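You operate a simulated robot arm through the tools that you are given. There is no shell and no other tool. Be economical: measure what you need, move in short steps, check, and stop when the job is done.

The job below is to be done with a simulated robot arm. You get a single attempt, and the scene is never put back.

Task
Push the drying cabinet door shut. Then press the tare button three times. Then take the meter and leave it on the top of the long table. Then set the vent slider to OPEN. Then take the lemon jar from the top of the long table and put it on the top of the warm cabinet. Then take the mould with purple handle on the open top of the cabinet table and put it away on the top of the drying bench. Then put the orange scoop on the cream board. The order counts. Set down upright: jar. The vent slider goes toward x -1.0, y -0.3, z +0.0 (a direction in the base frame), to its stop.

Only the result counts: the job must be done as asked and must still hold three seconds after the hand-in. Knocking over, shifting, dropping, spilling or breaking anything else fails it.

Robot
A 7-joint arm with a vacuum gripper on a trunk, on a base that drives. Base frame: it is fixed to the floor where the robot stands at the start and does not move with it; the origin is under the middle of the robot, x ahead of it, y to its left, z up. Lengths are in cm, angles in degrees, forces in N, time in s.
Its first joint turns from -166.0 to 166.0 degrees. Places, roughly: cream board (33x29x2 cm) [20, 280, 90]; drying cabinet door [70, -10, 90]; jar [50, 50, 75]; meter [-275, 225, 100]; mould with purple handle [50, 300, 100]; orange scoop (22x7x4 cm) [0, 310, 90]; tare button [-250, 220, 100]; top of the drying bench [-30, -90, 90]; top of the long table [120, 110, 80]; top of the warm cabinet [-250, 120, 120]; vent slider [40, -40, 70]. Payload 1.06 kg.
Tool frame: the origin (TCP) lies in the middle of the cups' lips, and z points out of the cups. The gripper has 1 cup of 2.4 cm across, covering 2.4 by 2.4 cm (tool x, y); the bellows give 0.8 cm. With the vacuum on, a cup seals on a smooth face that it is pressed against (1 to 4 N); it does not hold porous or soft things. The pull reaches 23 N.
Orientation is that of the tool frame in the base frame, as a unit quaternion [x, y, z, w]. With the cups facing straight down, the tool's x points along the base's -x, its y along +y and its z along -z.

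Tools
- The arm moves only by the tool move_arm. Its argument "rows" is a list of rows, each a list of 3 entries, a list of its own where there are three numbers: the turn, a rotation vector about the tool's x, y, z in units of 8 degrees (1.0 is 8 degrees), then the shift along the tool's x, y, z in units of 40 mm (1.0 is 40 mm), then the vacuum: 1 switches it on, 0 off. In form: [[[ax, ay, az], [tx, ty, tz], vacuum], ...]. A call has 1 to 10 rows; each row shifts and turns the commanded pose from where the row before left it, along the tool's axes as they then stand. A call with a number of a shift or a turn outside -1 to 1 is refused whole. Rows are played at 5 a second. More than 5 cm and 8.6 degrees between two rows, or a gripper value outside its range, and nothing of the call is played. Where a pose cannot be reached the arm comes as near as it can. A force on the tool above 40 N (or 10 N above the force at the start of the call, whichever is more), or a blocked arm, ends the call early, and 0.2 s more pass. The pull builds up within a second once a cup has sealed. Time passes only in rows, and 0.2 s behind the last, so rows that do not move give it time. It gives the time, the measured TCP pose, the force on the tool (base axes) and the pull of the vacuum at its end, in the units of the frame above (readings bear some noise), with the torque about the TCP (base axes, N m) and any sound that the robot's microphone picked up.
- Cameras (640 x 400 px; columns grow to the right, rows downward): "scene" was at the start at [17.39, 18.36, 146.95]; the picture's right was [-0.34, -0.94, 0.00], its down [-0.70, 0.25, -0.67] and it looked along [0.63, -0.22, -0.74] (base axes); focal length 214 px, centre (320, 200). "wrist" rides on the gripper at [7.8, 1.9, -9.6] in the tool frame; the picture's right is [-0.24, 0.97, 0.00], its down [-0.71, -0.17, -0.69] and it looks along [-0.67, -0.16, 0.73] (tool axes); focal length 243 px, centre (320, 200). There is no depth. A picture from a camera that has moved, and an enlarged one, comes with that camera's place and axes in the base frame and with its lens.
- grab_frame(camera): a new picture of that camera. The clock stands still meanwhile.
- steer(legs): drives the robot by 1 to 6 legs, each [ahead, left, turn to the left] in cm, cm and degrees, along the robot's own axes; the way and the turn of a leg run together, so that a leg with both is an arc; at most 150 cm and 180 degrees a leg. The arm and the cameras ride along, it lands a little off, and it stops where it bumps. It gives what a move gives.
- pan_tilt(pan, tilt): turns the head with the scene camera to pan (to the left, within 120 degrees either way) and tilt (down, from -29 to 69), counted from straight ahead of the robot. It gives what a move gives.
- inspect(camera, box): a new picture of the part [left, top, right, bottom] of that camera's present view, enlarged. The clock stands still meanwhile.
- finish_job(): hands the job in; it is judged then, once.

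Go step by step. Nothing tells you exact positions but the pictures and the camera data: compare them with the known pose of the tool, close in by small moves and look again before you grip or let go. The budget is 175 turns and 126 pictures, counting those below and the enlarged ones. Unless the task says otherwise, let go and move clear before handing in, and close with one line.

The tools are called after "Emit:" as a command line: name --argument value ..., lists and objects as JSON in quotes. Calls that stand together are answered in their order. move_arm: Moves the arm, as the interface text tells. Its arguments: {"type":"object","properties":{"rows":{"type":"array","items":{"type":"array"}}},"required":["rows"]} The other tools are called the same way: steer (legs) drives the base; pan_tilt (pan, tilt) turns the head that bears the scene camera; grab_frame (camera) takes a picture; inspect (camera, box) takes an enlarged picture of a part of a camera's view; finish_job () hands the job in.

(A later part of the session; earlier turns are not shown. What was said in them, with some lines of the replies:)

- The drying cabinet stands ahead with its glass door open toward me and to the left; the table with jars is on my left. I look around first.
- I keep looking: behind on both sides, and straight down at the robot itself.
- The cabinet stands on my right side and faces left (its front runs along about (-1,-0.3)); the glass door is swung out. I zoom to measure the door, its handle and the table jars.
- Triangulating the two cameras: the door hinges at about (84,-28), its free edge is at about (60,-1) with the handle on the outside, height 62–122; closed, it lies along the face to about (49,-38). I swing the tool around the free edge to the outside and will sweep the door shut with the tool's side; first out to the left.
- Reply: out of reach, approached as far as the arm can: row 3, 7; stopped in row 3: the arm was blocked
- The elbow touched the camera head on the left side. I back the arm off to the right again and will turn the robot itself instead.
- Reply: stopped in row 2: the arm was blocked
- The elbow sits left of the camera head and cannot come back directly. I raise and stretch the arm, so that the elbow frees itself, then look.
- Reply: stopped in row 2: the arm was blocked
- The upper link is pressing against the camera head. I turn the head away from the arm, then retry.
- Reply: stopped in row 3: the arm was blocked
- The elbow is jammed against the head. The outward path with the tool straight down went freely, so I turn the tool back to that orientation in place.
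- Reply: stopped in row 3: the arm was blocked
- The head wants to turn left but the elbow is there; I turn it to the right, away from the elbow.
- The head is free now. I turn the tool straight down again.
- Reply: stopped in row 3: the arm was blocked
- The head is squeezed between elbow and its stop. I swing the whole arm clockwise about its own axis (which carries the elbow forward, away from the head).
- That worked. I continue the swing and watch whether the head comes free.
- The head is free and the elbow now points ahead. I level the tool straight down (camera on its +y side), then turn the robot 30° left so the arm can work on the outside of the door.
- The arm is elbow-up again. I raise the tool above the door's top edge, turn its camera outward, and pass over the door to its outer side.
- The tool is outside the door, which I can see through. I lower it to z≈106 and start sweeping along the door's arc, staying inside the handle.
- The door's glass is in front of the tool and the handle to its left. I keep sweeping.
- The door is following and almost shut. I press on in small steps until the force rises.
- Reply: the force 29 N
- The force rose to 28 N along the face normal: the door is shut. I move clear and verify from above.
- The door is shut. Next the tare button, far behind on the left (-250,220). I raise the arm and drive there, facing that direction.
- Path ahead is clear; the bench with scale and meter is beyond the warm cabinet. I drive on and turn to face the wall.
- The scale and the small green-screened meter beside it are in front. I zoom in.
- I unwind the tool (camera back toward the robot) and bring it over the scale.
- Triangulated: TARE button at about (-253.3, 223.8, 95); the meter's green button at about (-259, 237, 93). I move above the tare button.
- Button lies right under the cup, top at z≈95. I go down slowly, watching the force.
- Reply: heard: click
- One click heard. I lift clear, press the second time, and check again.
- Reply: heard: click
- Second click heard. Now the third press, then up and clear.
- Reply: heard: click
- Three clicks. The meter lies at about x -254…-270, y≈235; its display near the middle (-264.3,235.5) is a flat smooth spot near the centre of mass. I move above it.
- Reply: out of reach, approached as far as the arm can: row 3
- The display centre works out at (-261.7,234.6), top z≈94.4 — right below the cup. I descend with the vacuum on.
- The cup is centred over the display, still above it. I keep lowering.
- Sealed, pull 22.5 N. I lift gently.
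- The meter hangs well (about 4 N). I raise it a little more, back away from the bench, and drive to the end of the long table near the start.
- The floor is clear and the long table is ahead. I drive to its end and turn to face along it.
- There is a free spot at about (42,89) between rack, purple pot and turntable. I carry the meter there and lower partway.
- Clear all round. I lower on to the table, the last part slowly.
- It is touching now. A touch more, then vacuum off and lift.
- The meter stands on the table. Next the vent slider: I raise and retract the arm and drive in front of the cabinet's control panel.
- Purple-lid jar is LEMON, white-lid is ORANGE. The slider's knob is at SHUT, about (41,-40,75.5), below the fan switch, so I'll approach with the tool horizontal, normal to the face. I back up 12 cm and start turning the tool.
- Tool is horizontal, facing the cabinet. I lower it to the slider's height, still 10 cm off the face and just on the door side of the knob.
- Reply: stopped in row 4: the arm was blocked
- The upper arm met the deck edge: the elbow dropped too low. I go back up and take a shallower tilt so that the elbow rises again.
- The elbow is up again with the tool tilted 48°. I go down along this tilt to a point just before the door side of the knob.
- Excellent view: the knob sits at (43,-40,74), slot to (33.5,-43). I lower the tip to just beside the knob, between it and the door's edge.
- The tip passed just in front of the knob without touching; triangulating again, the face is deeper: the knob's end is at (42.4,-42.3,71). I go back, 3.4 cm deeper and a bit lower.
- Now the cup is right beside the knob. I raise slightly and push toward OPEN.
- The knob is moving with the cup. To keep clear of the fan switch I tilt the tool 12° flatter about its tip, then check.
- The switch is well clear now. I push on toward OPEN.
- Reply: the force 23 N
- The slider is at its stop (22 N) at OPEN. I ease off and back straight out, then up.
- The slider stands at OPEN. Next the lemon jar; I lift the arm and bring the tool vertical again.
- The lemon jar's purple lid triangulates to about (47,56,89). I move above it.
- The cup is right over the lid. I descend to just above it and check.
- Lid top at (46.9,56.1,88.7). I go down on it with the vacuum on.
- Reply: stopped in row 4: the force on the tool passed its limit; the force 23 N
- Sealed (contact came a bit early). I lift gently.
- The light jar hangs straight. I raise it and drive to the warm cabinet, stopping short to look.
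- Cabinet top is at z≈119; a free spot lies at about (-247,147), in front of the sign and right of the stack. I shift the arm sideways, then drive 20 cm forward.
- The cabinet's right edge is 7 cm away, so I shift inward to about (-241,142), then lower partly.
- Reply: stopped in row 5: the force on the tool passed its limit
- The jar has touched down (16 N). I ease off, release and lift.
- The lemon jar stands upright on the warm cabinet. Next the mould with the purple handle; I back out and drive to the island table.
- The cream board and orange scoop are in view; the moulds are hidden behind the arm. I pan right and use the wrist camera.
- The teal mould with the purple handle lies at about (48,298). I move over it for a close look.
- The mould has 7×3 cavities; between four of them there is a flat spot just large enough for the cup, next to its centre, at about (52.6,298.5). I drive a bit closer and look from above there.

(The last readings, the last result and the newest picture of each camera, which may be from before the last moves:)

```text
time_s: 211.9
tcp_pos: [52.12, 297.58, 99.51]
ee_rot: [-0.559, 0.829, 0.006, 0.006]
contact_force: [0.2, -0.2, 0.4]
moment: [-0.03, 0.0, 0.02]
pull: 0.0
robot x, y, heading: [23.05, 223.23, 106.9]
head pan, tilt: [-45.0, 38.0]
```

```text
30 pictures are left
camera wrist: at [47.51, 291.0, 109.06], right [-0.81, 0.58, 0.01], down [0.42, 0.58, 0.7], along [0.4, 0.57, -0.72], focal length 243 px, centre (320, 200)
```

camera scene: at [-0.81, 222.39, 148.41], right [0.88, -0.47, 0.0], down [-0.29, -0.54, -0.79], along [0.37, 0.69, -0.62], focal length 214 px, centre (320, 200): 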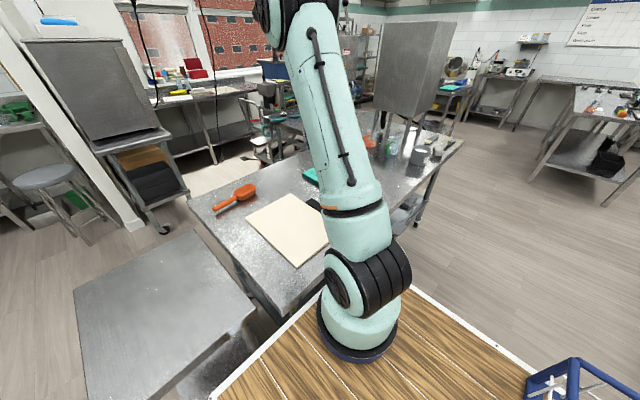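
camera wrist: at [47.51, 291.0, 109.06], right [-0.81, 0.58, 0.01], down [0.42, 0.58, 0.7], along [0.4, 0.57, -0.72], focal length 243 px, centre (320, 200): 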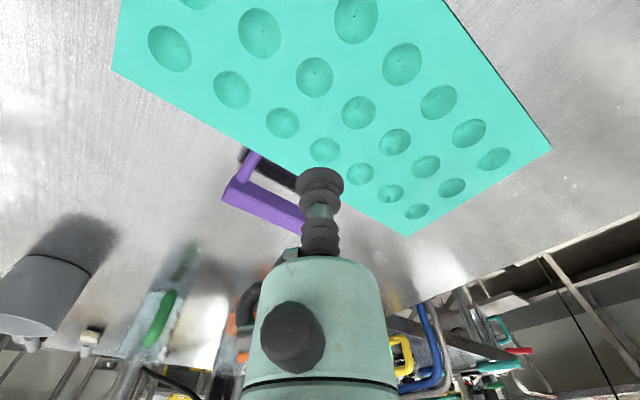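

Two views give the flat spot at (52.6,298.35), surface z≈89.7. I correct and descend close.

Emit:
move_arm --rows '[[[0, 0, 0], [-0.22, -0.04, 0.8], 0], [[0, 0, 0], [0, 0, 0.8], 0]]'

Emit:
inspect --camera "wrist" --box '[200, 60, 440, 230]'

```text
time_s: 212.5
tcp_pos: [52.56, 298.53, 93.14]
ee_rot: [-0.56, 0.829, 0.006, 0.006]
contact_force: [0.0, -0.2, -0.4]
moment: [0.0, 0.01, 0.0]
pull: 0.0
robot x, y, heading: [23.13, 222.94, 107.1]
head pan, tilt: [-45.0, 38.0]
```

```text
2.35 times, centred on (320, 145) of wrist
camera zoom: at [47.99, 291.86, 102.64], right [-0.81, 0.58, 0.01], down [0.42, 0.58, 0.7], along [0.4, 0.57, -0.72], focal length 571 px, centre (320, 329)
```

zoom: 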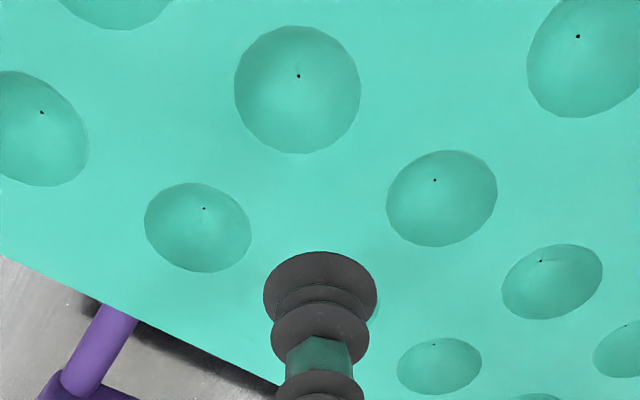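

The cup is exactly over the flat spot. I descend with the vacuum on.

Emit:
move_arm --rows '[[[0, 0, 0], [0, 0, 0.5], 1], [[0, 0, 0], [0, 0, 0.15], 1], [[0, 0, 0], [0, 0, 0.1], 1], [[0, 0, 0], [0, 0, 0.1], 1], [[0, 0, 0], [0, 0, 0], 1]]'

```text
time_s: 213.7
tcp_pos: [52.62, 298.56, 89.68]
ee_rot: [-0.56, 0.828, 0.006, 0.006]
contact_force: [-1.2, 7.2, 16.0]
moment: [-0.14, 0.01, 0.03]
pull: 22.9
robot x, y, heading: [22.81, 223.35, 107.0]
head pan, tilt: [-45.0, 38.0]
```

Sealed, pull 22.9 N. I lift slowly and watch the load.

Emit:
move_arm --rows '[[[0, 0, 0], [0, 0, -0.2], 1], [[0, 0, 0], [0, 0, -0.1], 1], [[0, 0, 0], [0, 0, -0.3], 1], [[0, 0, 0], [0, 0, -0.5], 1], [[0, 0, 0], [0, 0, -0.5], 1]]'

Emit:
grab_frame --camera "wrist"

```text
time_s: 214.9
tcp_pos: [52.68, 298.48, 95.99]
ee_rot: [-0.56, 0.828, 0.005, 0.005]
contact_force: [0.4, 0.5, -3.0]
moment: [-0.06, -0.08, 0.05]
pull: 22.9
robot x, y, heading: [23.21, 223.37, 106.8]
head pan, tilt: [-45.0, 38.0]
```

```text
28 pictures are left
camera wrist: at [48.17, 291.88, 105.51], right [-0.81, 0.58, 0.01], down [0.42, 0.58, 0.69], along [0.4, 0.57, -0.72], focal length 243 px, centre (320, 200)
```

wrist: 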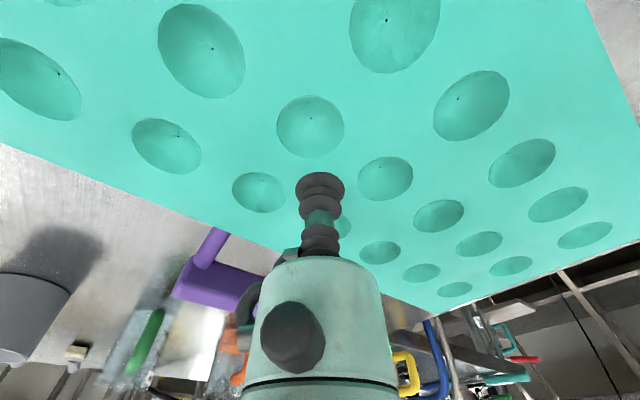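

The mould hangs level (3 N). I raise it, bring it more in front of the robot, and drive around the long table to the drying bench, stopping short.

Emit:
move_arm --rows '[[[0, 0, 0], [0, 0, -1], 1], [[0, 0, 0], [0, 0, -1], 1], [[0, 0, 0], [0, 0, -1], 1], [[0, 0, 0], [0, 0, -1], 1], [[0, 0, 0], [0, 0, -1], 1], [[0, 0, 0], [0, 0, -1], 1], [[0, 0, 0], [0, 0, -1], 1]]'

Emit:
move_arm --rows '[[[0, 0, 0], [0.44, 0.85, 0], 1], [[0, 0, 0], [0.44, 0.85, 0], 1], [[0, 0, 0], [0.44, 0.85, 0], 1], [[0, 0, 0], [0.44, 0.85, 0], 1], [[0, 0, 0], [0.44, 0.85, 0], 1], [[0, 0, 0], [0.44, 0.85, 0], 1], [[0, 0, 0], [0.44, 0.85, 0], 1], [[0, 0, 0], [0.44, 0.85, 0], 1]]'

Emit:
steer --legs '[[-30, 0, 0], [0, 0, 112], [118, 0, 0], [0, 0, 68], [85, 0, 0]]'

Emit:
pan_tilt --pan 10 --tilt 35

Emit:
grab_frame --camera "scene"

```text
time_s: 216.5
tcp_pos: [52.74, 297.92, 124.05]
ee_rot: [-0.558, 0.829, 0.005, 0.004]
contact_force: [-0.6, 0.2, -3.1]
moment: [-0.05, -0.04, 0.02]
pull: 23.3
robot x, y, heading: [23.51, 223.17, 107.1]
head pan, tilt: [-45.0, 38.0]
```

```text
time_s: 218.3
tcp_pos: [22.25, 295.24, 123.74]
ee_rot: [-0.559, 0.829, 0.005, 0.005]
contact_force: [0.7, -0.2, -3.3]
moment: [-0.04, -0.06, 0.04]
pull: 22.7
robot x, y, heading: [22.94, 223.28, 106.9]
head pan, tilt: [-45.0, 38.0]
```

```text
time_s: 237.7
tcp_pos: [-32.27, -32.2, 123.75]
ee_rot: [0.825, 0.565, -0.005, 0.006]
contact_force: [-0.7, 0.3, -2.2]
moment: [0.06, 0.07, -0.02]
pull: 22.9
robot x, y, heading: [-34.1, 39.88, -72.2]
head pan, tilt: [-45.0, 38.0]
```

```text
time_s: 238.9
tcp_pos: [-32.34, -32.27, 123.67]
ee_rot: [0.826, 0.564, -0.005, 0.006]
contact_force: [0.2, -0.1, -2.7]
moment: [0.05, 0.05, 0.03]
pull: 23.0
robot x, y, heading: [-34.0, 39.83, -72.2]
head pan, tilt: [10.0, 35.0]
```

```text
27 pictures are left
camera scene: at [-6.82, 28.93, 148.87], right [-0.89, -0.47, 0.0], down [-0.27, 0.51, -0.82], along [0.38, -0.73, -0.57], focal length 214 px, centre (320, 200)
```

scene: 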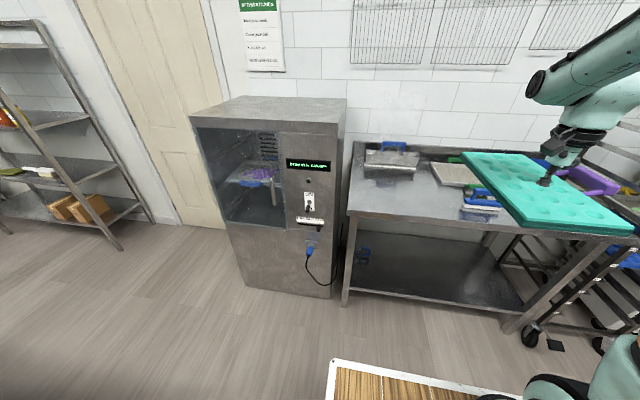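

Emit:
inspect --camera "scene" --box '[330, 120, 560, 260]'

```text
2.78 times, centred on (445, 190) of scene
camera zoom: at [-6.82, 28.93, 148.87], right [-0.89, -0.47, 0.0], down [-0.27, 0.51, -0.82], along [0.38, -0.73, -0.57], focal length 597 px, centre (-28, 228)
```

zoom: 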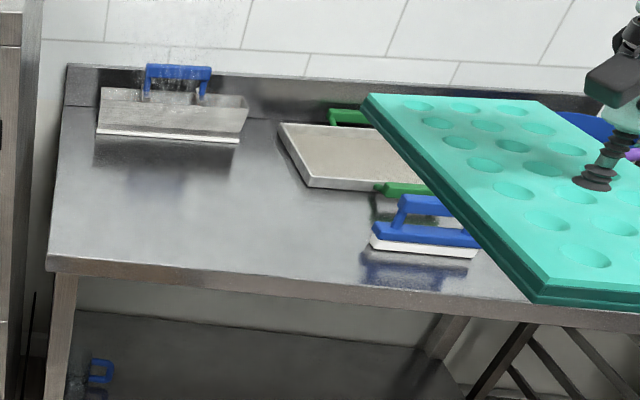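

There's a free area about 48×42 cm on the front-left of the drying bench. I drive 38 cm forward and 12 left, then place the mould at about (0,-75).

Emit:
steer --legs '[[38, 12, 0]]'

Emit:
grab_frame --camera "wrist"

```text
time_s: 241.4
tcp_pos: [-8.95, -64.53, 123.64]
ee_rot: [0.824, 0.567, -0.005, 0.006]
contact_force: [-0.8, 0.5, -3.7]
moment: [0.07, 0.14, 0.0]
pull: 23.0
robot x, y, heading: [-10.82, 7.57, -71.8]
head pan, tilt: [10.0, 35.0]
```

```text
25 pictures are left
camera wrist: at [-4.16, -57.76, 133.25], right [0.82, -0.57, 0.01], down [-0.41, -0.59, 0.69], along [-0.39, -0.58, -0.72], focal length 243 px, centre (320, 200)
```

wrist: 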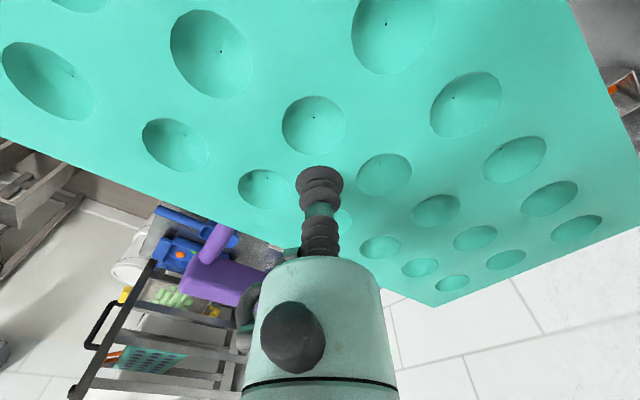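

Emit:
move_arm --rows '[[[0, 0, 0], [-0.44, 0.74, 0], 1], [[0, 0, 0], [-0.44, 0.74, 0], 1], [[0, 0, 0], [-0.44, 0.74, 0], 1], [[0, 0, 0], [-0.44, 0.74, 0], 1], [[0, 0, 0], [0, 0, 1], 1], [[0, 0, 0], [0, 0, 1], 1], [[0, 0, 0], [0, 0, 1], 1], [[0, 0, 0], [0, 0, 1], 1]]'

Emit:
pan_tilt --pan 0 --tilt 45

Emit:
grab_frame --camera "scene"

```text
time_s: 243.2
tcp_pos: [-0.53, -75.75, 107.63]
ee_rot: [0.823, 0.567, -0.004, 0.006]
contact_force: [0.0, 0.0, -3.0]
moment: [0.05, 0.06, 0.02]
pull: 22.8
robot x, y, heading: [-10.87, 7.74, -72.3]
head pan, tilt: [10.0, 35.0]
```

```text
time_s: 243.9
tcp_pos: [-0.5, -75.75, 107.66]
ee_rot: [0.824, 0.567, -0.005, 0.006]
contact_force: [-0.5, -0.4, -3.0]
moment: [0.09, 0.07, -0.03]
pull: 22.7
robot x, y, heading: [-11.17, 7.49, -71.9]
head pan, tilt: [0.0, 45.0]
```

```text
24 pictures are left
camera scene: at [14.62, -3.17, 147.39], right [-0.95, -0.31, 0.0], down [-0.22, 0.67, -0.71], along [0.22, -0.67, -0.71], focal length 214 px, centre (320, 200)
```

scene: 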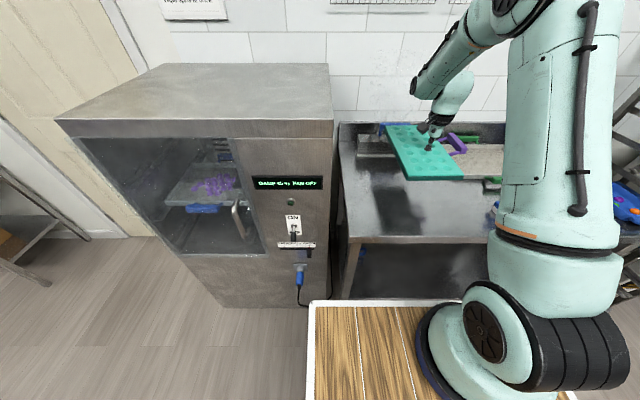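

Emit:
inspect --camera "scene" --box '[330, 110, 530, 250]'

```text
2.86 times, centred on (430, 180) of scene
camera zoom: at [14.62, -3.17, 147.39], right [-0.95, -0.31, 0.0], down [-0.22, 0.67, -0.71], along [0.22, -0.67, -0.71], focal length 613 px, centre (6, 257)
```

zoom: 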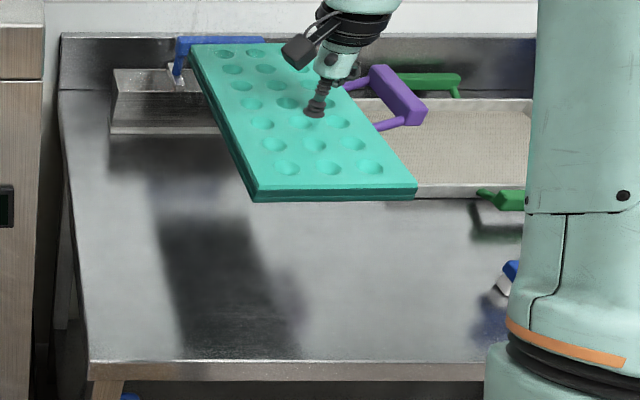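

Clear: mould spans well inside the bench and away from scraper, green plate and stamper. I lower it.

Emit:
move_arm --rows '[[[0, 0, 0], [-0.15, 0, 1], 1], [[0, 0, 0], [-0.15, 0, 1], 1], [[0, 0, 0], [0, 0, 0.7], 1], [[0, 0, 0], [0, 0, 0.3], 1], [[0, 0, 0], [0, 0, 0.2], 1], [[0, 0, 0], [0, 0, 0.15], 1], [[0, 0, 0], [0, 0, 0.15], 1], [[0, 0, 0], [0, 0, 0], 1]]'

Emit:
move_arm --rows '[[[0, 0, 0], [0, 0, 0.12], 1], [[0, 0, 0], [0, 0, 0.12], 1], [[0, 0, 0], [0, 0, 0.12], 1], [[0, 0, 0], [0, 0, 0], 1]]'

Emit:
inspect --camera "scene" --box '[330, 110, 530, 250]'

```text
time_s: 245.7
tcp_pos: [-0.61, -76.86, 93.68]
ee_rot: [0.824, 0.567, -0.005, 0.005]
contact_force: [-0.5, 0.1, -3.2]
moment: [0.04, 0.08, -0.02]
pull: 22.6
robot x, y, heading: [-11.23, 7.45, -72.0]
head pan, tilt: [0.0, 45.0]
```

```text
time_s: 246.7
tcp_pos: [-0.8, -76.84, 92.48]
ee_rot: [0.823, 0.568, -0.004, 0.005]
contact_force: [-0.7, 0.3, -2.5]
moment: [-0.05, -0.02, -0.01]
pull: 23.0
robot x, y, heading: [-10.71, 7.64, -72.0]
head pan, tilt: [0.0, 45.0]
```

```text
2.86 times, centred on (430, 180) of scene
camera zoom: at [14.61, -3.17, 147.39], right [-0.95, -0.31, 0.0], down [-0.22, 0.67, -0.71], along [0.22, -0.67, -0.71], focal length 613 px, centre (6, 257)
```

zoom: 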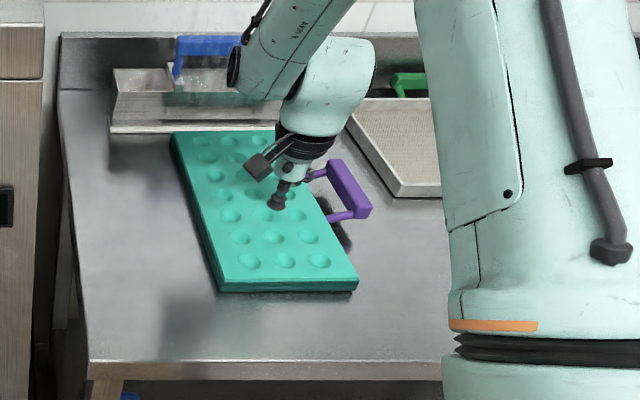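

Emit:
move_arm --rows '[[[0, 0, 0], [0, 0, 0.12], 1], [[0, 0, 0], [0, 0, 0.12], 1], [[0, 0, 0], [0, 0, 0.1], 1], [[0, 0, 0], [0, 0, 0.1], 1], [[0, 0, 0], [0, 0, 0], 1]]'

```text
time_s: 247.6
tcp_pos: [-0.83, -76.93, 91.41]
ee_rot: [0.823, 0.568, -0.007, 0.007]
contact_force: [-0.3, 13.4, 18.8]
moment: [-0.24, -0.12, -0.02]
pull: 22.9
robot x, y, heading: [-11.07, 7.55, -71.7]
head pan, tilt: [0.0, 45.0]
stopped in row 4: the force on the tool passed its limit (the readings are from after the stop); the commanded pose is now the measured one
```

Emit:
inspect --camera "scene" --box '[340, 130, 480, 230]'

```text
4.00 times, centred on (410, 180) of scene
camera zoom: at [14.6, -3.01, 147.4], right [-0.95, -0.31, 0.0], down [-0.22, 0.67, -0.71], along [0.22, -0.67, -0.71], focal length 858 px, centre (-40, 280)
```

zoom: 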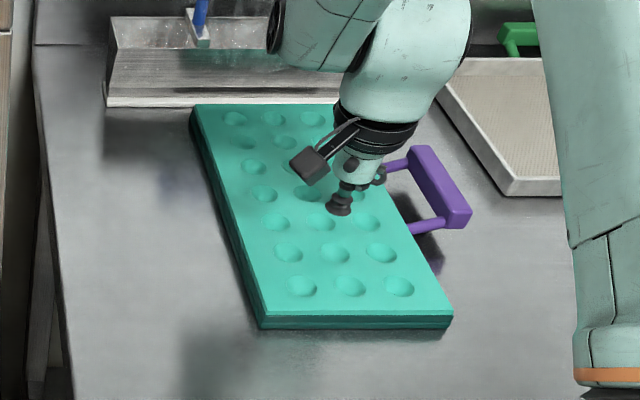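

Bench top is really z≈89 and the mould's far edge is close to the scraper. I lift slightly, shift 4 cm toward the front, and set down again.

Emit:
move_arm --rows '[[[0, 0, 0], [0, 0, -0.25], 1], [[0, 0, 0], [0, 0, -0.25], 1], [[0, 0, 0], [0.4, -0.3, 0], 1], [[0, 0, 0], [0.4, -0.3, 0], 1], [[0, 0, 0], [0, 0, 0.15], 1], [[0, 0, 0], [0, 0, 0], 1]]'

Emit:
move_arm --rows '[[[0, 0, 0], [0, 0, 0.1], 1], [[0, 0, 0], [0, 0, 0.1], 1], [[0, 0, 0], [0, 0, 0.07], 1], [[0, 0, 0], [0, 0, 0.07], 1], [[0, 0, 0], [0, 0, 0], 1]]'

Emit:
inspect --camera "scene" --box '[340, 130, 480, 230]'

```text
time_s: 249.0
tcp_pos: [-1.96, -73.18, 92.48]
ee_rot: [0.823, 0.567, -0.006, 0.007]
contact_force: [-0.8, -0.1, -2.6]
moment: [0.06, 0.06, 0.01]
pull: 22.6
robot x, y, heading: [-10.69, 7.61, -71.8]
head pan, tilt: [0.0, 45.0]
```

```text
time_s: 250.2
tcp_pos: [-1.83, -73.21, 91.42]
ee_rot: [0.823, 0.568, -0.007, 0.009]
contact_force: [1.8, 6.1, 39.8]
moment: [-0.08, -0.07, -0.04]
pull: 23.1
robot x, y, heading: [-10.6, 7.77, -72.0]
head pan, tilt: [0.0, 45.0]
```

```text
4.00 times, centred on (410, 180) of scene
camera zoom: at [14.6, -2.97, 147.4], right [-0.95, -0.31, 0.0], down [-0.22, 0.67, -0.71], along [0.22, -0.67, -0.71], focal length 858 px, centre (-40, 280)
```

zoom: 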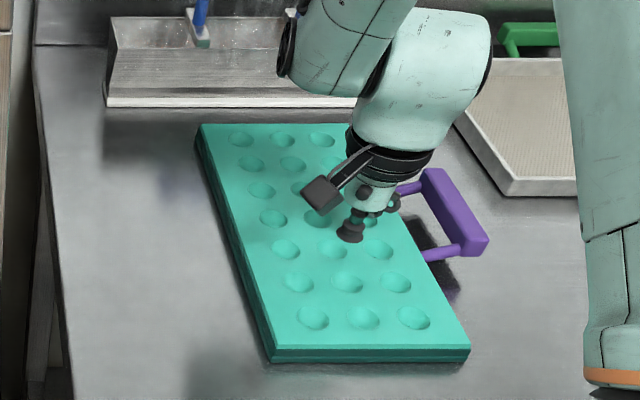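

It rests flat on the bench with clearance all around. I ease off, release, and lift.

Emit:
move_arm --rows '[[[0, 0, 0], [0, 0, -0.15], 1], [[0, 0, 0], [0, 0, 0], 0], [[0, 0, 0], [0, 0, 0], 0], [[0, 0, 0], [0, 0, 0], 0], [[0, 0, 0], [0, 0, -0.15], 0], [[0, 0, 0], [0, 0, -0.5], 0], [[0, 0, 0], [0, 0, -1], 0], [[0, 0, 0], [0, 0, -1], 0], [[0, 0, 0], [0, 0, -1], 0], [[0, 0, 0], [0, 0, -1], 0]]'

Emit:
inspect --camera "scene" --box '[340, 110, 520, 240]'

```text
time_s: 252.4
tcp_pos: [-1.87, -72.89, 110.09]
ee_rot: [0.823, 0.568, -0.006, 0.006]
contact_force: [-0.1, -0.1, -0.2]
moment: [-0.03, -0.01, 0.0]
pull: 0.0
robot x, y, heading: [-10.71, 7.63, -71.6]
head pan, tilt: [0.0, 45.0]
```

```text
3.08 times, centred on (430, 175) of scene
camera zoom: at [14.62, -3.19, 147.38], right [-0.95, -0.31, 0.0], down [-0.22, 0.67, -0.71], along [0.22, -0.67, -0.71], focal length 660 px, centre (-18, 277)
```

zoom: 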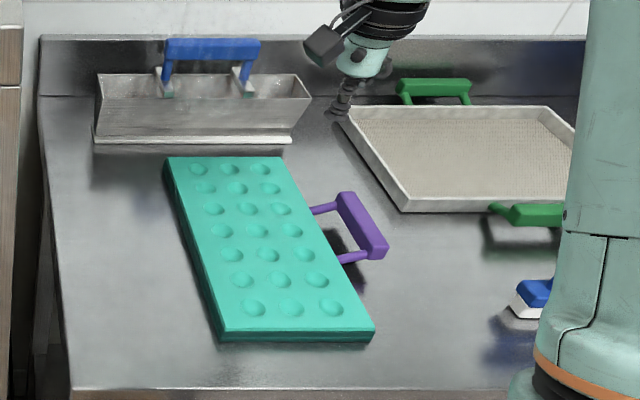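

The mould lies well on the drying bench. Last: the orange scoop. I raise the arm and drive back to the island.

Emit:
move_arm --rows '[[[0, 0, 0], [0, 0, -1], 0], [[0, 0, 0], [0, 0, -1], 0], [[0, 0, 0], [0, 0, -1], 0], [[0, 0, 0], [0, 0, -1], 0], [[0, 0, 0], [0, 0, -1], 0]]'

Emit:
steer --legs '[[-110, 0, 0], [0, 0, 119], [112, 0, 0], [0, 0, 60], [28, 0, 0]]'

Emit:
pan_tilt --pan 0 --tilt 42

Emit:
grab_frame --camera "scene"

Emit:
grab_frame --camera "wrist"

```text
time_s: 253.6
tcp_pos: [-1.67, -72.54, 130.38]
ee_rot: [0.823, 0.568, -0.006, 0.007]
contact_force: [0.5, 0.2, -0.2]
moment: [0.01, 0.03, 0.0]
pull: 0.0
robot x, y, heading: [-10.81, 7.68, -71.7]
head pan, tilt: [0.0, 45.0]
```

```text
time_s: 273.7
tcp_pos: [15.41, 300.09, 130.26]
ee_rot: [-0.564, 0.826, 0.007, 0.005]
contact_force: [0.0, 0.1, 0.0]
moment: [0.0, 0.0, -0.02]
pull: 0.2
robot x, y, heading: [23.56, 219.51, 107.4]
head pan, tilt: [0.0, 45.0]
```

```text
time_s: 274.4
tcp_pos: [15.34, 300.0, 130.27]
ee_rot: [-0.564, 0.825, 0.007, 0.006]
contact_force: [0.3, -0.4, -0.2]
moment: [0.0, 0.04, -0.01]
pull: 0.0
robot x, y, heading: [23.94, 220.13, 107.6]
head pan, tilt: [0.0, 42.0]
```

```text
18 pictures are left
camera scene: at [-1.58, 231.03, 147.82], right [0.95, 0.3, 0.0], down [0.2, -0.64, -0.74], along [-0.22, 0.71, -0.67], focal length 214 px, centre (320, 200)
```

scene: 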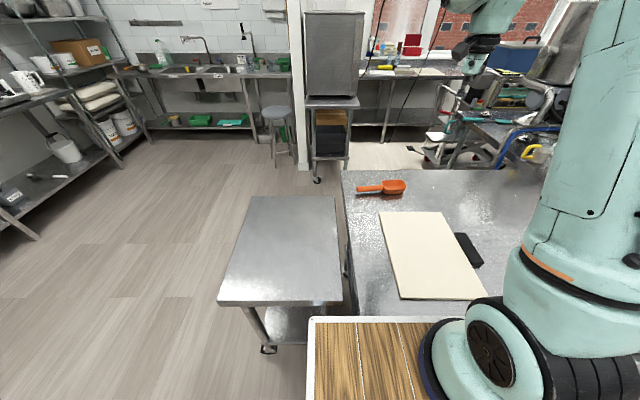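

```text
17 pictures are left
camera wrist: at [10.85, 293.26, 139.82], right [-0.82, 0.57, 0.01], down [0.42, 0.58, 0.7], along [0.39, 0.58, -0.72], focal length 243 px, centre (320, 200)
```

wrist: 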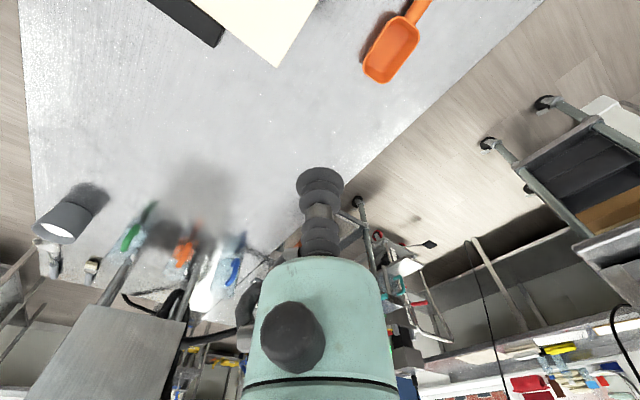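

The scoop's bowl is at about (6.5,311), the handle pointing to (-7,304.5). I move over the bowl and look closely.

Emit:
move_arm --rows '[[[0, 0, 0], [-0.25, 0.51, 0.92], 0], [[0, 0, 0], [-0.25, 0.51, 0.92], 0], [[0, 0, 0], [-0.25, 0.51, 0.92], 0], [[0, 0, 0], [-0.25, 0.51, 0.92], 0], [[0, 0, 0], [-0.25, 0.51, 0.92], 0], [[0, 0, 0], [-0.25, 0.51, 0.92], 0]]'

Emit:
inspect --camera "wrist" --box '[220, 0, 460, 200]'

Emit:
inspect --camera "scene" --box '[340, 150, 440, 230]'

```text
time_s: 275.8
tcp_pos: [6.27, 310.45, 108.41]
ee_rot: [-0.564, 0.826, 0.008, 0.006]
contact_force: [-0.1, -0.3, 1.0]
moment: [0.04, 0.0, 0.0]
pull: 0.0
robot x, y, heading: [24.24, 219.79, 107.8]
head pan, tilt: [0.0, 42.0]
```

```text
2.00 times, centred on (340, 100) of wrist
camera zoom: at [1.74, 303.7, 117.91], right [-0.82, 0.57, 0.01], down [0.42, 0.58, 0.7], along [0.39, 0.58, -0.72], focal length 485 px, centre (280, 400)
```

zoom: 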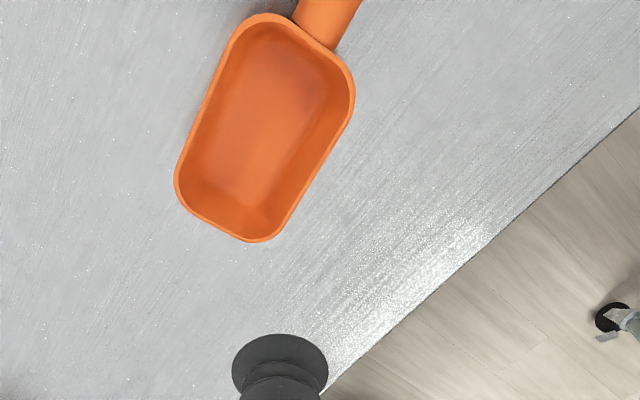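

```text
5.00 times, centred on (390, 190) of scene
camera zoom: at [-1.55, 230.98, 147.83], right [0.95, 0.3, 0.0], down [0.2, -0.64, -0.74], along [-0.22, 0.71, -0.67], focal length 1072 px, centre (-30, 250)
```

zoom: 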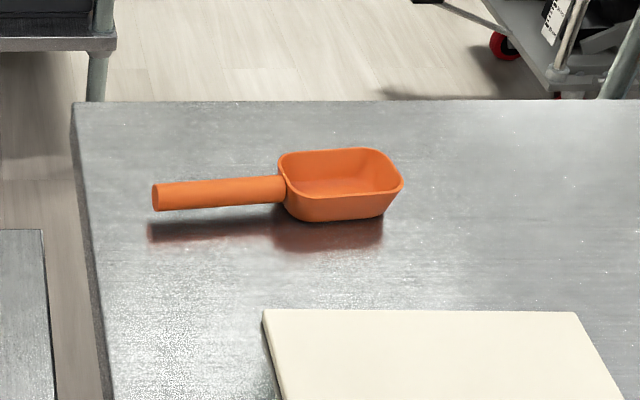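

I aim at the bowl's flat floor, slightly toward the handle: (5.8,309.7). I go down to just above the rim and check.

Emit:
move_arm --rows '[[[0, 0, 0], [0.22, 0.04, 1], 0], [[0, 0, 0], [0, 0, 1], 0], [[0, 0, 0], [0, 0, 1], 0]]'

Emit:
inspect --camera "wrist" --box '[200, 20, 440, 220]'

```text
time_s: 276.6
tcp_pos: [5.83, 309.84, 96.26]
ee_rot: [-0.564, 0.826, 0.008, 0.006]
contact_force: [-0.4, -0.4, 0.0]
moment: [-0.03, 0.01, 0.03]
pull: 0.0
robot x, y, heading: [23.7, 220.03, 107.4]
head pan, tilt: [0.0, 42.0]
```

```text
2.00 times, centred on (320, 120) of wrist
camera zoom: at [1.34, 303.08, 105.81], right [-0.82, 0.57, 0.01], down [0.42, 0.58, 0.7], along [0.39, 0.58, -0.72], focal length 485 px, centre (320, 360)
```

zoom: 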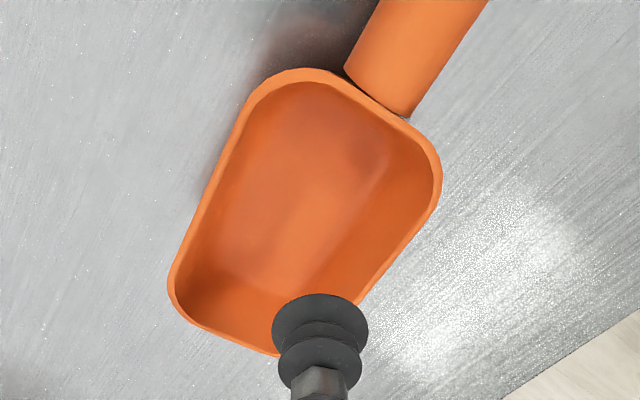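

Emit:
move_arm --rows '[[[0, 0, 0], [0.03, -0.13, 0.8], 1], [[0, 0, 0], [0, 0, 0.6], 1], [[0, 0, 0], [0, 0, 0.15], 1], [[0, 0, 0], [0, 0, 0.1], 1], [[0, 0, 0], [0, 0, 0.1], 1], [[0, 0, 0], [0, 0, 0], 1]]'

```text
time_s: 278.0
tcp_pos: [6.31, 309.6, 89.35]
ee_rot: [-0.564, 0.826, 0.008, 0.007]
contact_force: [-0.3, 0.6, 0.0]
moment: [0.0, 0.01, 0.04]
pull: 0.0
robot x, y, heading: [24.15, 220.03, 107.5]
head pan, tilt: [0.0, 42.0]
```

Emit:
move_arm --rows '[[[0, 0, 0], [0, 0, 0.1], 1], [[0, 0, 0], [0, 0, 0.1], 1], [[0, 0, 0], [0, 0, 0.08], 1], [[0, 0, 0], [0, 0, 0], 1]]'

```text
time_s: 279.0
tcp_pos: [6.25, 309.69, 88.27]
ee_rot: [-0.564, 0.826, 0.008, 0.007]
contact_force: [0.2, -1.0, 4.7]
moment: [-0.09, 0.03, 0.04]
pull: 22.8
robot x, y, heading: [24.14, 219.92, 107.5]
head pan, tilt: [0.0, 42.0]
```

Sealed in the bowl. I lift the scoop and carry it over the cream board (centre about (18.5,281)).

Emit:
move_arm --rows '[[[0, 0, 0], [0, 0, -0.2], 1], [[0, 0, 0], [0, 0, -0.5], 1], [[0, 0, 0], [0, 0, -1], 1], [[0, 0, 0], [0, 0, -1], 1], [[0, 0, 0], [0, 0, -0.8], 1]]'

Emit:
move_arm --rows '[[[0, 0, 0], [0.59, -0.78, 0], 1], [[0, 0, 0], [0.59, -0.78, 0], 1], [[0, 0, 0], [0.59, -0.78, 0], 1], [[0, 0, 0], [0.59, -0.78, 0], 1], [[0, 0, 0], [0.59, -0.78, 0], 1], [[0, 0, 0], [0.59, -0.78, 0], 1], [[0, 0, 0], [0.59, -0.78, 0], 1], [[0, 0, 0], [0.59, -0.78, 0], 1]]'

Emit:
inspect --camera "scene" --box '[340, 160, 540, 310]'

```text
time_s: 280.2
tcp_pos: [6.04, 309.53, 102.31]
ee_rot: [-0.564, 0.826, 0.007, 0.005]
contact_force: [-0.2, -0.5, -0.5]
moment: [0.01, -0.02, 0.0]
pull: 22.8
robot x, y, heading: [24.21, 219.74, 107.3]
head pan, tilt: [0.0, 42.0]
```

```text
time_s: 282.0
tcp_pos: [22.47, 282.68, 101.76]
ee_rot: [-0.564, 0.826, 0.008, 0.006]
contact_force: [-0.5, -0.4, -0.5]
moment: [-0.02, -0.02, -0.01]
pull: 22.6
robot x, y, heading: [23.9, 219.89, 107.7]
head pan, tilt: [0.0, 42.0]
```

```text
2.67 times, centred on (440, 235) of scene
camera zoom: at [-1.6, 231.05, 147.81], right [0.95, 0.3, 0.0], down [0.2, -0.64, -0.74], along [-0.22, 0.71, -0.67], focal length 572 px, centre (0, 107)
```

zoom: 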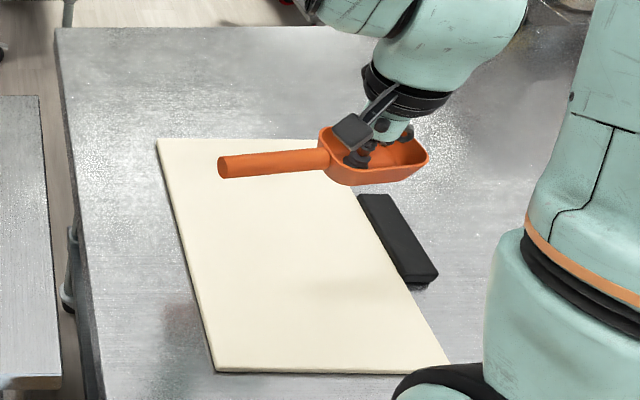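

The scoop fits but tightly across the board, so I turn it about 48° and centre it before lowering.

Emit:
move_arm --rows '[[[0, 0, -1], [0, 0, 0], 1], [[0, 0, -1], [0, 0, 0], 1], [[0, 0, -1], [0, 0, 0], 1], [[0, 0, -1], [0, 0, 0], 1], [[0, 0, -1], [0, 0, 0], 1], [[0, 0, -1], [0, 0, 0], 1], [[0, 0, 0], [-0.53, 0.21, 0.3], 1], [[0, 0, 0], [-0.53, 0.21, 0.3], 1], [[0, 0, 0], [0, 0, 0.5], 1]]'

Emit:
inspect --camera "scene" --box '[340, 160, 540, 310]'

```text
time_s: 284.0
tcp_pos: [19.24, 285.95, 97.32]
ee_rot: [0.851, -0.525, -0.003, -0.008]
contact_force: [-0.6, 0.2, -0.5]
moment: [0.01, 0.0, -0.03]
pull: 22.7
robot x, y, heading: [23.65, 219.73, 107.5]
head pan, tilt: [0.0, 42.0]
```

```text
2.67 times, centred on (440, 235) of scene
camera zoom: at [-1.57, 231.0, 147.82], right [0.95, 0.3, 0.0], down [0.2, -0.64, -0.74], along [-0.22, 0.71, -0.67], focal length 572 px, centre (0, 107)
```

zoom: 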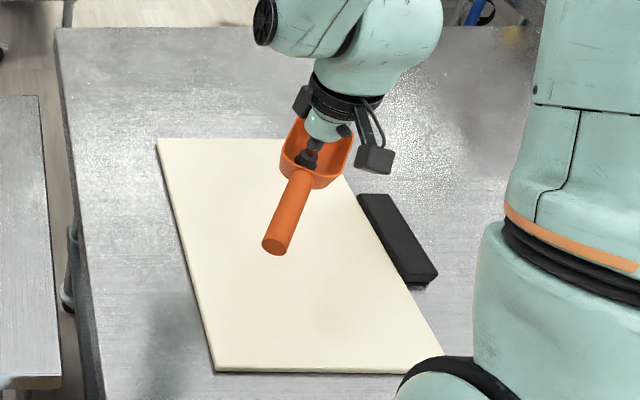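

Emit:
move_arm --rows '[[[0, 0, 0], [0, 0, 0.7], 1], [[0, 0, 0], [0, 0, 0.4], 1], [[0, 0, 0], [0, 0, 0.15], 1], [[0, 0, 0], [0, 0, 0.12], 1], [[0, 0, 0], [0, 0, 0.1], 1], [[0, 0, 0], [0, 0, 0], 1]]'

```text
time_s: 285.4
tcp_pos: [19.16, 286.05, 91.6]
ee_rot: [0.851, -0.525, -0.004, -0.008]
contact_force: [0.5, 0.0, -0.9]
moment: [0.04, 0.01, 0.0]
pull: 23.2
robot x, y, heading: [23.8, 219.63, 107.5]
head pan, tilt: [0.0, 42.0]
```

Emit:
move_arm --rows '[[[0, 0, 0], [0, 0, 0.08], 1], [[0, 0, 0], [0, 0, 0.08], 1], [[0, 0, 0], [0, 0, 0.08], 1], [[0, 0, 0], [0, 0, 0.08], 1], [[0, 0, 0], [0, 0, 0], 1]]'

Emit:
inspect --camera "scene" --box '[340, 160, 540, 310]'

```text
time_s: 286.6
tcp_pos: [19.19, 286.15, 90.34]
ee_rot: [0.852, -0.524, -0.005, -0.008]
contact_force: [-0.4, 0.3, -1.3]
moment: [0.02, -0.03, 0.02]
pull: 23.2
robot x, y, heading: [23.98, 220.06, 107.7]
head pan, tilt: [0.0, 42.0]
```

```text
2.67 times, centred on (440, 235) of scene
camera zoom: at [-1.58, 231.03, 147.82], right [0.95, 0.3, 0.0], down [0.2, -0.64, -0.74], along [-0.22, 0.71, -0.67], focal length 572 px, centre (0, 107)
```

zoom: 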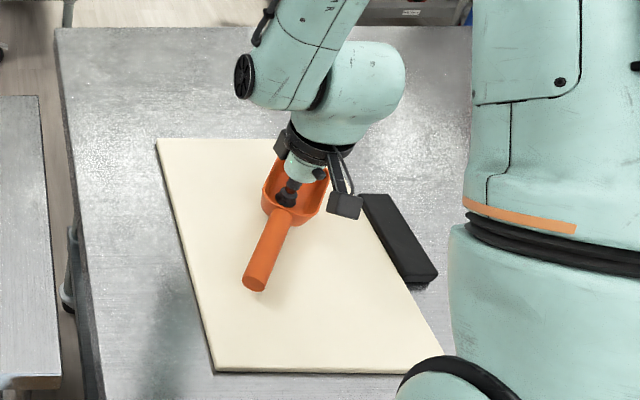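

Almost touching. A few finer steps until contact.

Emit:
move_arm --rows '[[[0, 0, 0], [0, 0, 0.06], 1], [[0, 0, 0], [0, 0, 0.06], 1], [[0, 0, 0], [0, 0, 0.05], 1], [[0, 0, 0], [0, 0, 0], 1]]'

```text
time_s: 287.6
tcp_pos: [19.35, 286.21, 89.66]
ee_rot: [0.851, -0.525, -0.004, -0.009]
contact_force: [-0.9, 0.1, 2.3]
moment: [-0.08, 0.02, -0.03]
pull: 22.4
robot x, y, heading: [24.49, 219.89, 107.7]
head pan, tilt: [0.0, 42.0]
```

Contact. I press a hair more, release and lift straight up.

Emit:
move_arm --rows '[[[0, 0, 0], [0, 0, 0.04], 1], [[0, 0, 0], [0, 0, 0], 0], [[0, 0, 0], [0, 0, 0], 0], [[0, 0, 0], [0, 0, 0], 0], [[0, 0, 0], [0, 0, -0.1], 0], [[0, 0, 0], [0, 0, -0.4], 0], [[0, 0, 0], [0, 0, -1], 0], [[0, 0, 0], [0, 0, -1], 0], [[0, 0, 0], [0, 0, -1], 0]]'

Emit:
inspect --camera "scene" --box '[340, 160, 540, 310]'

```text
time_s: 289.6
tcp_pos: [19.19, 285.93, 103.29]
ee_rot: [0.851, -0.525, -0.003, -0.009]
contact_force: [-0.2, 0.8, -0.1]
moment: [-0.01, -0.01, -0.02]
pull: 0.0
robot x, y, heading: [23.85, 220.23, 107.8]
head pan, tilt: [0.0, 42.0]
```

```text
2.67 times, centred on (440, 235) of scene
camera zoom: at [-1.59, 231.08, 147.81], right [0.95, 0.3, 0.0], down [0.2, -0.64, -0.74], along [-0.22, 0.71, -0.67], focal length 572 px, centre (0, 107)
```

zoom: 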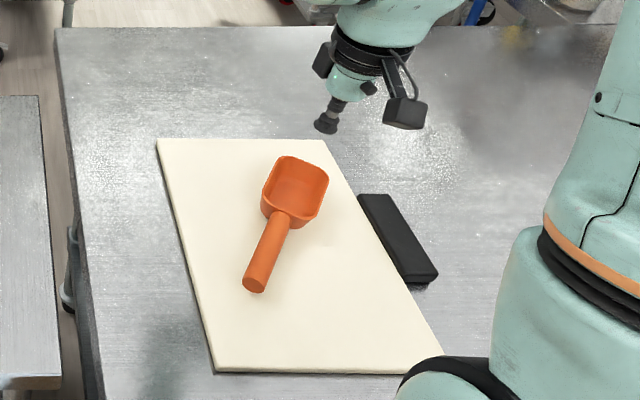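

The scoop lies fully on the cream board and the arm is clear; every step was done in order. I hand the job in.

Emit:
finish_job

```text
The job is handed in.
```

All seven steps were done in the order asked, and I handed the job in with the gripper empty and clear; no pass/fail result came back.
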